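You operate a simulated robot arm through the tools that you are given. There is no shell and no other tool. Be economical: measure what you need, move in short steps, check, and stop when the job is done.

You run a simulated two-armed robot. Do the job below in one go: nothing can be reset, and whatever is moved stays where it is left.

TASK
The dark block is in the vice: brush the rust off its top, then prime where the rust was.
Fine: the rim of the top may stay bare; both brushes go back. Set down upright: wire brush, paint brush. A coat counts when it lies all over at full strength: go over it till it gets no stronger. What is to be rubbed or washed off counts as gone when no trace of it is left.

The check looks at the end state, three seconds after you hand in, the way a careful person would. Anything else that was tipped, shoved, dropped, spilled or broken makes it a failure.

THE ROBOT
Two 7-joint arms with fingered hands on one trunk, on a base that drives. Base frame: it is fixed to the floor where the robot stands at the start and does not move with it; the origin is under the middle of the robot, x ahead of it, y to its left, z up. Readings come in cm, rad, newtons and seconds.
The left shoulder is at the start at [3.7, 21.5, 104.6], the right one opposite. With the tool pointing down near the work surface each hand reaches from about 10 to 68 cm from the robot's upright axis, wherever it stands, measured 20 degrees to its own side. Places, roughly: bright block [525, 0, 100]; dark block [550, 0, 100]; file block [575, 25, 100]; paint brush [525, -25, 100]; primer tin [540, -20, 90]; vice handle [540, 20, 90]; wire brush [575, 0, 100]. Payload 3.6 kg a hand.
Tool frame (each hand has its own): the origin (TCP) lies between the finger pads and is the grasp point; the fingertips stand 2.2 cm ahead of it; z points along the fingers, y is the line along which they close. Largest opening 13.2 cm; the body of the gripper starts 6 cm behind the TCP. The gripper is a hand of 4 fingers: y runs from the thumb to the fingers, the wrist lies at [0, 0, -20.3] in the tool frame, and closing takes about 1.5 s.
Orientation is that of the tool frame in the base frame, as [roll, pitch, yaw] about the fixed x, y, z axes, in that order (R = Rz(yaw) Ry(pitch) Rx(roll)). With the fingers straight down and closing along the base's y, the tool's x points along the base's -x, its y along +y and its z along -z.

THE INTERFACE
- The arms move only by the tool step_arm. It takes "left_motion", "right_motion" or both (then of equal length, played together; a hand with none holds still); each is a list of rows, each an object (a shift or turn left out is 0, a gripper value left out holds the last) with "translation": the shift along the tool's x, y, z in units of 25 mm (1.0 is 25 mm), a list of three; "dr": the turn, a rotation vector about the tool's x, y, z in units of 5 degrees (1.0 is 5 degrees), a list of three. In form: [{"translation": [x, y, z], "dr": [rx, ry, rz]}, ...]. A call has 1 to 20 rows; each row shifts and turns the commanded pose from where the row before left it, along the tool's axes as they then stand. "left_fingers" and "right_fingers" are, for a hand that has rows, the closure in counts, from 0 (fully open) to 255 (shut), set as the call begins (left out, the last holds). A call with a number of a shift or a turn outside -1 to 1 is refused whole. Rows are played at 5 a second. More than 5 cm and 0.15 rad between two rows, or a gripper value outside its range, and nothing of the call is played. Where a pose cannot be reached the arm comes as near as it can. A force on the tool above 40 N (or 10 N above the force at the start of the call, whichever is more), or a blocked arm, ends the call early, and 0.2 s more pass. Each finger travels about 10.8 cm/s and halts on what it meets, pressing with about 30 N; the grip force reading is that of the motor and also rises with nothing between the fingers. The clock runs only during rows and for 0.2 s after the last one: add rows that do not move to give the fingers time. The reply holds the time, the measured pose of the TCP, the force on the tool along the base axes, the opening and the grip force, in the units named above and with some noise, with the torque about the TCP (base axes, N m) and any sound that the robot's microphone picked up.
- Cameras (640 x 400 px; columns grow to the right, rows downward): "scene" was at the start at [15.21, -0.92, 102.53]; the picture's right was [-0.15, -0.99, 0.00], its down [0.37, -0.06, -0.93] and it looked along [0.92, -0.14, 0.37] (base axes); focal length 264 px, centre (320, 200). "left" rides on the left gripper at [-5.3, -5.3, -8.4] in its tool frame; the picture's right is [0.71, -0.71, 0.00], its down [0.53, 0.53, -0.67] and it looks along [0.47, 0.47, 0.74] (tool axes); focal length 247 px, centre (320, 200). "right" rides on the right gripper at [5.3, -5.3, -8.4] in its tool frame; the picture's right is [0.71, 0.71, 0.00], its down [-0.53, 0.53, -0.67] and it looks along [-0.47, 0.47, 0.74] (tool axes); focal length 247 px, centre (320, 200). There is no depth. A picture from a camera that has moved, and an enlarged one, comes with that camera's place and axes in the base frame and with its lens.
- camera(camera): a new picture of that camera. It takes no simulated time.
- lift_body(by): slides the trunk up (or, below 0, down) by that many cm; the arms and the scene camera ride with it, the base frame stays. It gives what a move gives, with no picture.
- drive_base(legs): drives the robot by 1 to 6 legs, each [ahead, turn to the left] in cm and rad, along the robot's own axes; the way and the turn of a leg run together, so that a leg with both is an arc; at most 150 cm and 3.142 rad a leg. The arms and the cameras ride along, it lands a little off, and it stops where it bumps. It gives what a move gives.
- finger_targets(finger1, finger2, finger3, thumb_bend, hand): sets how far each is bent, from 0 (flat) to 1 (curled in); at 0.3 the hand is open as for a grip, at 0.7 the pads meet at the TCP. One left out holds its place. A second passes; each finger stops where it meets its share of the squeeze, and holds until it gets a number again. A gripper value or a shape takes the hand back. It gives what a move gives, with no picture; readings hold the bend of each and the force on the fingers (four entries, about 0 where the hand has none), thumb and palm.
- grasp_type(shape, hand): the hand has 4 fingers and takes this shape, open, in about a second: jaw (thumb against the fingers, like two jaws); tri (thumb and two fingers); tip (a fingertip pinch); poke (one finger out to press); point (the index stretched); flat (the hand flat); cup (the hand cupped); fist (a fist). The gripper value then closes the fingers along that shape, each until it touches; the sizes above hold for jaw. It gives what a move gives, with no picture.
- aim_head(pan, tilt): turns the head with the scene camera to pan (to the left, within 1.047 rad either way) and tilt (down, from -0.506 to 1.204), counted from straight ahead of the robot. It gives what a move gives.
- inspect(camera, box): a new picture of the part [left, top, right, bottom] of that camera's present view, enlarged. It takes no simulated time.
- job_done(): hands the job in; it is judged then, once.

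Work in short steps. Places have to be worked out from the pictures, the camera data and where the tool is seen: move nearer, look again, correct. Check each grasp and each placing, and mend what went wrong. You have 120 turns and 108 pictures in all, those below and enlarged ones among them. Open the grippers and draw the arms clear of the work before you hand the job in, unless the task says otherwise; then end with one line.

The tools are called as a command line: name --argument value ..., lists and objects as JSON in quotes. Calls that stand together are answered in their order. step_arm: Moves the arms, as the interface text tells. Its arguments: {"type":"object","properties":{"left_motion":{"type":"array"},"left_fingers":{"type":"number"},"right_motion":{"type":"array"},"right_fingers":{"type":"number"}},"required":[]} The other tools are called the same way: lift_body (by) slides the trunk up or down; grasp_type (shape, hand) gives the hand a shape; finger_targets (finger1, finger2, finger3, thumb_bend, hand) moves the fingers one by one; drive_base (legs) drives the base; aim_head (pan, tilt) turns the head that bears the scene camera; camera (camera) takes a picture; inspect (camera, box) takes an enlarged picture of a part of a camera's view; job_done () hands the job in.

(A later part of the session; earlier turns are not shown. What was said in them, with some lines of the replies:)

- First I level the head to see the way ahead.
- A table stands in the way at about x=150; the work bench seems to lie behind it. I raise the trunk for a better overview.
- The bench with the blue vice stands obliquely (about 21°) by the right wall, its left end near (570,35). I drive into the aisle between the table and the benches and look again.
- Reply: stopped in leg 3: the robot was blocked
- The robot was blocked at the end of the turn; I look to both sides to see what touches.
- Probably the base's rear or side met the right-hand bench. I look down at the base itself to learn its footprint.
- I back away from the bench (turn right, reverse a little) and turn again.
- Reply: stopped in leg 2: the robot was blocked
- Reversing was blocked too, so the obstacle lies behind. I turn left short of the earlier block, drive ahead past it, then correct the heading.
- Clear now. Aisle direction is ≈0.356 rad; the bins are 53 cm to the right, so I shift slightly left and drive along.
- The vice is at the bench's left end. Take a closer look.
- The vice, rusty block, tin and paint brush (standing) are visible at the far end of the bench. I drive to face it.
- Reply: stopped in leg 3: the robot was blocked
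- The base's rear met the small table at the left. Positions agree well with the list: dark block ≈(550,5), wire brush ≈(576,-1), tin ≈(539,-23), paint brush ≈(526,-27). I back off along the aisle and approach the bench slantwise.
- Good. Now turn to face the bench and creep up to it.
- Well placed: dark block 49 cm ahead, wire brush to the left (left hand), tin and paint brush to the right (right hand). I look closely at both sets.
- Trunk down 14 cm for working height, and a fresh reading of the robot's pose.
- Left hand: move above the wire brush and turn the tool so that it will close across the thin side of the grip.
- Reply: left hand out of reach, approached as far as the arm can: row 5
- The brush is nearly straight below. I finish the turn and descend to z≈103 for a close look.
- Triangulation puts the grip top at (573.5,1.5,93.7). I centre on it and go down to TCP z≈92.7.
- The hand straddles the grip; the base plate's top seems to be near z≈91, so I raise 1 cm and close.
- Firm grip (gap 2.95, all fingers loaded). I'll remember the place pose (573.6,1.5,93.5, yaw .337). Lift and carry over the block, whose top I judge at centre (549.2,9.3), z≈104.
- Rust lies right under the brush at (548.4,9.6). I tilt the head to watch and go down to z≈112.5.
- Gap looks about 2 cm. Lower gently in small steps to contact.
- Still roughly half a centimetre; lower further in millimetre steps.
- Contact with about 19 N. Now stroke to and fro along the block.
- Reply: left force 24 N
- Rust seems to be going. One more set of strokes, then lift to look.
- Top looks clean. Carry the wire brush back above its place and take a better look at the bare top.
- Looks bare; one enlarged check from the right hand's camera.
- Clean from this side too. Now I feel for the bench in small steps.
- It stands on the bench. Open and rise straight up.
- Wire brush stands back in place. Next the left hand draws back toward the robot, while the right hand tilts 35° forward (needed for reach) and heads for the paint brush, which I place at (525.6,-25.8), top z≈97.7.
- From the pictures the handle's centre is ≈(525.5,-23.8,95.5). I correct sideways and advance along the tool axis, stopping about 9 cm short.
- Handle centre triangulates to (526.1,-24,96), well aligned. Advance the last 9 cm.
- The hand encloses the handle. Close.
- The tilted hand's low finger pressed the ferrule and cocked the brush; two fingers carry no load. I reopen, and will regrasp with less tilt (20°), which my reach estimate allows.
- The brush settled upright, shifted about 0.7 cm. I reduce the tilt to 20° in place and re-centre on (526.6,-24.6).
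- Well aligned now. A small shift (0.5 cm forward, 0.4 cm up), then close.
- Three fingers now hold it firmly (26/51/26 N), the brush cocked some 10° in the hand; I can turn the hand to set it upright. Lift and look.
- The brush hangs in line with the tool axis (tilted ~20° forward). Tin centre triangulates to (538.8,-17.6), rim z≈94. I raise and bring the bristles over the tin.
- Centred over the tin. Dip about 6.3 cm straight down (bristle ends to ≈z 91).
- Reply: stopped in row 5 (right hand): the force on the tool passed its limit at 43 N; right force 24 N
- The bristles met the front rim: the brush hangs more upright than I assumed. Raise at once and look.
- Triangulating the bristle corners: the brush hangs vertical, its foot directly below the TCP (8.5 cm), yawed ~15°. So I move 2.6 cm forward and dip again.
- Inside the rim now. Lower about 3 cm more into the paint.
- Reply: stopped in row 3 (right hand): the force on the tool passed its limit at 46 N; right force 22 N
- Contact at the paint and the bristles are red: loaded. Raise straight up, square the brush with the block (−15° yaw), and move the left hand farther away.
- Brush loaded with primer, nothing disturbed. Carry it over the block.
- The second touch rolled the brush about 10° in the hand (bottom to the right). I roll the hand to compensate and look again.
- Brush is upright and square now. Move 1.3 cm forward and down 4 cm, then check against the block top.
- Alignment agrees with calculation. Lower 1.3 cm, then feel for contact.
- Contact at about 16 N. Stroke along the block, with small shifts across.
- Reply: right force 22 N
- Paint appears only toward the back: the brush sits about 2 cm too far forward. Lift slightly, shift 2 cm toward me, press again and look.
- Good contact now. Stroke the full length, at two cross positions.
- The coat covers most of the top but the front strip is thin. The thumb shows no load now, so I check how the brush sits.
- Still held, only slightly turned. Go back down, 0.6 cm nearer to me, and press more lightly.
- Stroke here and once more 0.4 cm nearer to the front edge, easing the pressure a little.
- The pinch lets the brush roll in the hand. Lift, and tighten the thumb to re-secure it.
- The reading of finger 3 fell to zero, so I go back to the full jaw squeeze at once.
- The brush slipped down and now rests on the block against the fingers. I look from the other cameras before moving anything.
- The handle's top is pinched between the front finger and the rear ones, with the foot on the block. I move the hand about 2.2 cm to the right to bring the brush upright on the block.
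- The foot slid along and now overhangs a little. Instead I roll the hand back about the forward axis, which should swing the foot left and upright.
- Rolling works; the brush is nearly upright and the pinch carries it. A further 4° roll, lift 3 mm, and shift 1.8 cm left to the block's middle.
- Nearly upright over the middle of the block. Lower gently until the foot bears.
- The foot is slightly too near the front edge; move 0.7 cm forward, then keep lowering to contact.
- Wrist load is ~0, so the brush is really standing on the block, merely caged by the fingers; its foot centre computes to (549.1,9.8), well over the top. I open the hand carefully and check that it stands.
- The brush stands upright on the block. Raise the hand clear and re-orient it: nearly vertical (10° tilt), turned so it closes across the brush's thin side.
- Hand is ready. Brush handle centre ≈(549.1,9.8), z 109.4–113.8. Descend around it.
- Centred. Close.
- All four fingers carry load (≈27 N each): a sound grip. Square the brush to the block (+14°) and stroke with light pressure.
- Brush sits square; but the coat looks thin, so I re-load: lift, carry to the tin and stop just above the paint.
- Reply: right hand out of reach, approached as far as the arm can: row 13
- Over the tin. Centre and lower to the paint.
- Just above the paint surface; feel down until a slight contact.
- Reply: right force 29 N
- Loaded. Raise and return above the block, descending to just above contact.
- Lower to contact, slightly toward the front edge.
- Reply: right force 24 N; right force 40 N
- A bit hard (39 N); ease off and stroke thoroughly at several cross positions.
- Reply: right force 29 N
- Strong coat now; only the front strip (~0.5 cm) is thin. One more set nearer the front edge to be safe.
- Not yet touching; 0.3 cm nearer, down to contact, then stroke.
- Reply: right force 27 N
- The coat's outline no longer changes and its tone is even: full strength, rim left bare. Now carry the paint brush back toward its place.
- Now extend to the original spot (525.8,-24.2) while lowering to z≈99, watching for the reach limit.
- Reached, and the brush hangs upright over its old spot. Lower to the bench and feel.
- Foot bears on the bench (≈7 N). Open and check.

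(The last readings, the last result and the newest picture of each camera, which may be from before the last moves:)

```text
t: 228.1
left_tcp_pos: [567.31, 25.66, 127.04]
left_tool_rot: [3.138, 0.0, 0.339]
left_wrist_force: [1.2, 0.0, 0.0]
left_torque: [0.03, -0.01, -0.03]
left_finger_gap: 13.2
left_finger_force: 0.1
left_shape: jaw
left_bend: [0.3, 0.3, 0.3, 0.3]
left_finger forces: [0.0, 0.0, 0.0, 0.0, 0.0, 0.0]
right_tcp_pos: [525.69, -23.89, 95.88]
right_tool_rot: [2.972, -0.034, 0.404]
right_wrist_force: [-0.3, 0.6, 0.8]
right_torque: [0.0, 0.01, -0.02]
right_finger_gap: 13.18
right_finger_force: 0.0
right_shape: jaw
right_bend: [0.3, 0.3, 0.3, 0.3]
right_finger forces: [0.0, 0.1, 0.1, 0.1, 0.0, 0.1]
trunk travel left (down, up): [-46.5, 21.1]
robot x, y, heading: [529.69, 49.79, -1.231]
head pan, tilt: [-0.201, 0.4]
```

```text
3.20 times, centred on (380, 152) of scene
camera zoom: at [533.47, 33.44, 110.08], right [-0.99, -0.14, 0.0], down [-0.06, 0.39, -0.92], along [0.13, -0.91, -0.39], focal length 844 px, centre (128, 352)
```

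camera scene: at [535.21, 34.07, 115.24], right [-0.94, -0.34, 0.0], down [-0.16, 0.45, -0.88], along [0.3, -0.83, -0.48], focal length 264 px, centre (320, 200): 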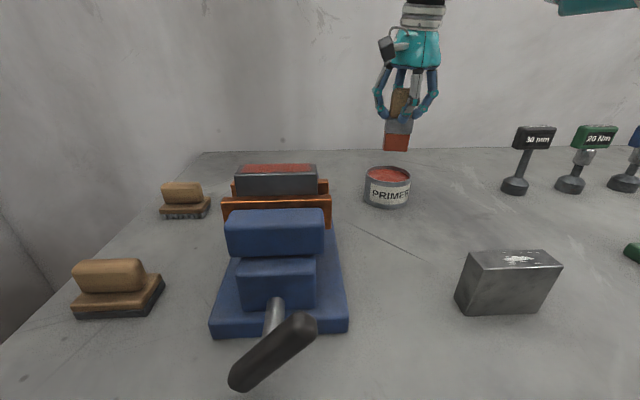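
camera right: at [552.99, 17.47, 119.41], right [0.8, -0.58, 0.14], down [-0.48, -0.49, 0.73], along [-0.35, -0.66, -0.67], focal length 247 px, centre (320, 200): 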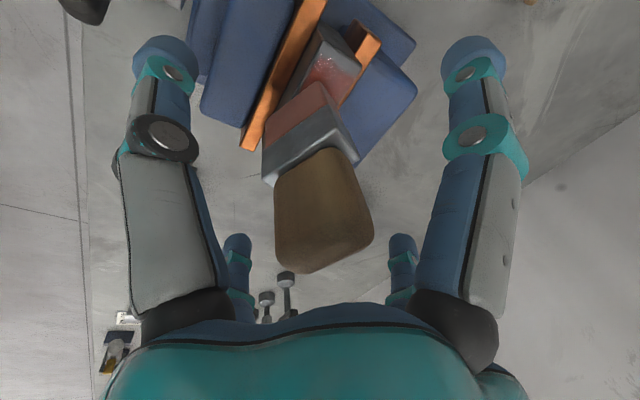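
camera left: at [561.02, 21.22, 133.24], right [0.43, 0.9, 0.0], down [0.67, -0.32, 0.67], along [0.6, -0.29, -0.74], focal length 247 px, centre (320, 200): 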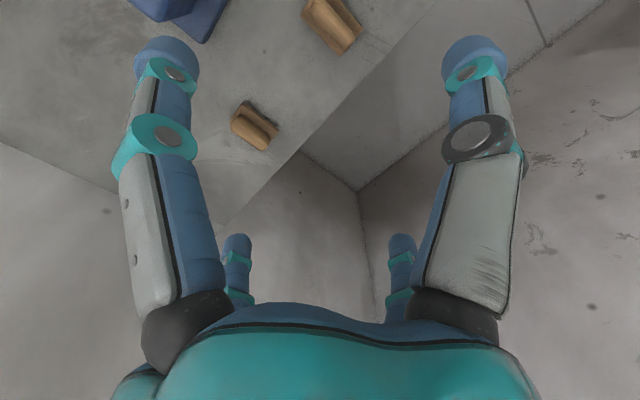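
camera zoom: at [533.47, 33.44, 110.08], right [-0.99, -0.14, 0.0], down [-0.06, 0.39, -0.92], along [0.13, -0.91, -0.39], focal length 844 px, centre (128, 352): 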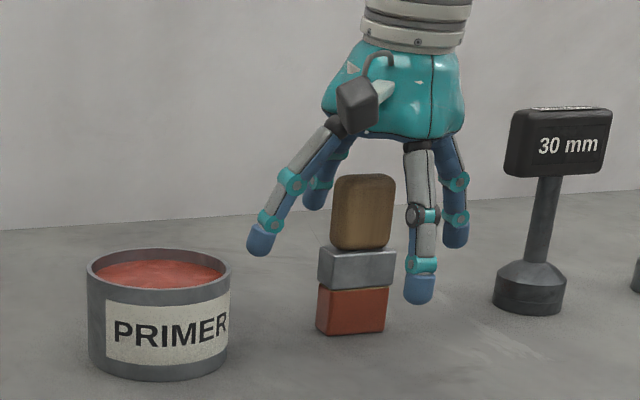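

The paint brush stands upright at its place. Withdraw along the tool axis, then draw the arm back toward the robot.

step_arm --right_motion '[{"translation": [0, 0, -0.6]}, {"translation": [0, 0, -1]}, {"translation": [0, 0, -1]}, {"translation": [0, 0, -1]}, {"translation": [0, 0, -1]}, {"translation": [0, 0, -1]}, {"translation": [0, 0, -1]}, {"translation": [0, 0, -1]}, {"translation": [0, 0, -1]}, {"translation": [0, -1, -0.3]}, {"translation": [0, -1, -0.3]}, {"translation": [0, -1, -0.3]}, {"translation": [0, -1, -0.3]}, {"translation": [0, -1, -0.3]}, {"translation": [0, -1, -0.3]}, {"translation": [0, -1, -0.3]}, {"translation": [0, -1, -0.3]}, {}]'

aim_head --pan 0 --tilt 0.6

camera --camera "scene"

```text
t: 231.8
left_tcp_pos: [567.15, 25.63, 127.14]
left_tool_rot: [3.139, 0.0, 0.339]
left_wrist_force: [0.3, 0.5, 0.0]
left_torque: [0.0, -0.04, 0.0]
left_finger_gap: 13.21
left_finger_force: 0.1
left_shape: jaw
left_bend: [0.3, 0.3, 0.3, 0.3]
left_finger forces: [0.1, 0.0, 0.0, 0.0, 0.1, 0.0]
right_tcp_pos: [515.49, -1.97, 119.47]
right_tool_rot: [2.974, -0.036, 0.403]
right_wrist_force: [0.2, -0.3, -0.6]
right_torque: [-0.01, 0.01, 0.02]
right_finger_gap: 13.17
right_finger_force: 0.1
right_shape: jaw
right_bend: [0.3, 0.3, 0.3, 0.3]
right_finger forces: [0.1, 0.1, 0.1, 0.0, 0.0, 0.0]
trunk travel left (down, up): [-46.5, 21.1]
robot x, y, heading: [529.62, 49.24, -1.227]
head pan, tilt: [-0.201, 0.4]
```

```text
t: 232.6
left_tcp_pos: [567.34, 25.73, 127.05]
left_tool_rot: [3.139, -0.003, 0.337]
left_wrist_force: [0.2, -0.2, 0.1]
left_torque: [-0.01, -0.01, 0.01]
left_finger_gap: 13.19
left_finger_force: 0.0
left_shape: jaw
left_bend: [0.3, 0.3, 0.3, 0.3]
left_finger forces: [0.1, 0.0, 0.1, 0.0, 0.0, 0.0]
right_tcp_pos: [515.43, -2.04, 119.53]
right_tool_rot: [2.972, -0.035, 0.404]
right_wrist_force: [0.1, 0.2, -0.1]
right_torque: [-0.01, -0.01, -0.01]
right_finger_gap: 13.2
right_finger_force: 0.0
right_shape: jaw
right_bend: [0.3, 0.3, 0.3, 0.3]
right_finger forces: [0.1, 0.0, 0.0, 0.0, 0.0, 0.0]
trunk travel left (down, up): [-46.5, 21.1]
robot x, y, heading: [529.4, 49.68, -1.227]
head pan, tilt: [0.0, 0.6]
```

```text
2 pictures are left
camera scene: at [535.11, 34.31, 108.27], right [-0.94, -0.34, 0.0], down [-0.19, 0.53, -0.82], along [0.28, -0.78, -0.57], focal length 264 px, centre (320, 200)
```

scene: 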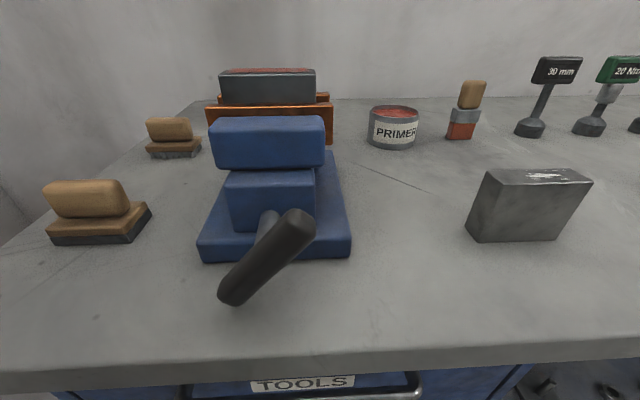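

Everything stands in place. Raise the trunk (also clearing the arms) and use a picture to view the coat from above.

lift_body --by 20

inspect --camera "scene" --box '[230, 160, 350, 235]'

```text
t: 234.8
left_tcp_pos: [567.29, 25.64, 146.99]
left_tool_rot: [3.139, -0.001, 0.338]
left_wrist_force: [-0.4, -0.2, 0.6]
left_torque: [0.02, 0.01, -0.01]
left_finger_gap: 13.21
left_finger_force: 0.2
left_shape: jaw
left_bend: [0.3, 0.3, 0.3, 0.3]
left_finger forces: [0.0, 0.0, 0.0, 0.0, 0.0, 0.0]
right_tcp_pos: [515.38, -2.23, 139.48]
right_tool_rot: [2.972, -0.035, 0.404]
right_wrist_force: [0.3, -0.1, -0.7]
right_torque: [-0.03, -0.03, 0.01]
right_finger_gap: 13.2
right_finger_force: 0.1
right_shape: jaw
right_bend: [0.3, 0.3, 0.3, 0.3]
right_finger forces: [0.0, 0.0, 0.0, 0.0, 0.0, 0.1]
trunk travel left (down, up): [-66.5, 1.1]
robot x, y, heading: [529.46, 49.54, -1.224]
head pan, tilt: [0.0, 0.6]
```

```text
5.33 times, centred on (290, 198) of scene
camera zoom: at [535.1, 34.34, 128.38], right [-0.94, -0.34, 0.0], down [-0.19, 0.53, -0.82], along [0.28, -0.78, -0.57], focal length 1406 px, centre (480, 213)
```

zoom: 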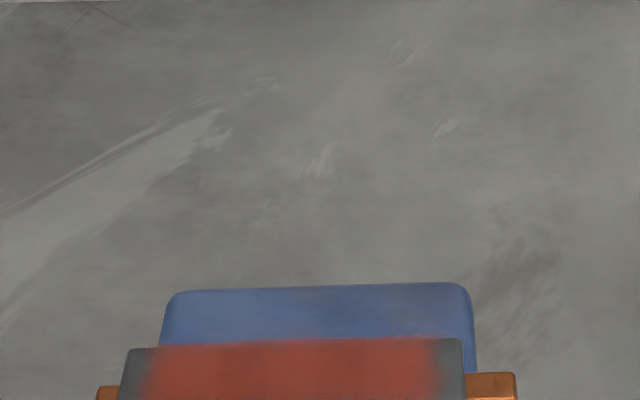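

One last picture, framed a little lower, to see the whole top.

inspect --camera "scene" --box '[235, 215, 335, 275]'

```text
6.40 times, centred on (285, 245) of scene
camera zoom: at [535.1, 34.34, 128.38], right [-0.94, -0.34, 0.0], down [-0.19, 0.53, -0.82], along [0.28, -0.78, -0.57], focal length 1687 px, centre (544, -88)
```

zoom: 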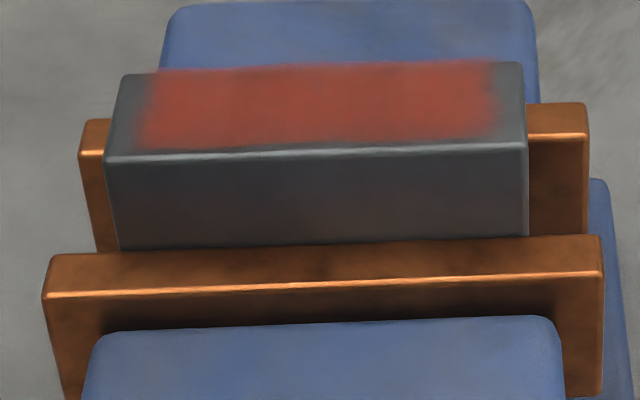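

The coat is even and strong across the area the rust occupied, both brushes stand upright in their places, and the arms are clear with the hands open, so I hand in.

job_done

```text
The job is handed in.
```

The rust is brushed off the dark block's top and the area where it was is primed. The far left edge of the coat is soft and may be a little lighter there. Both brushes stand upright back in their places.
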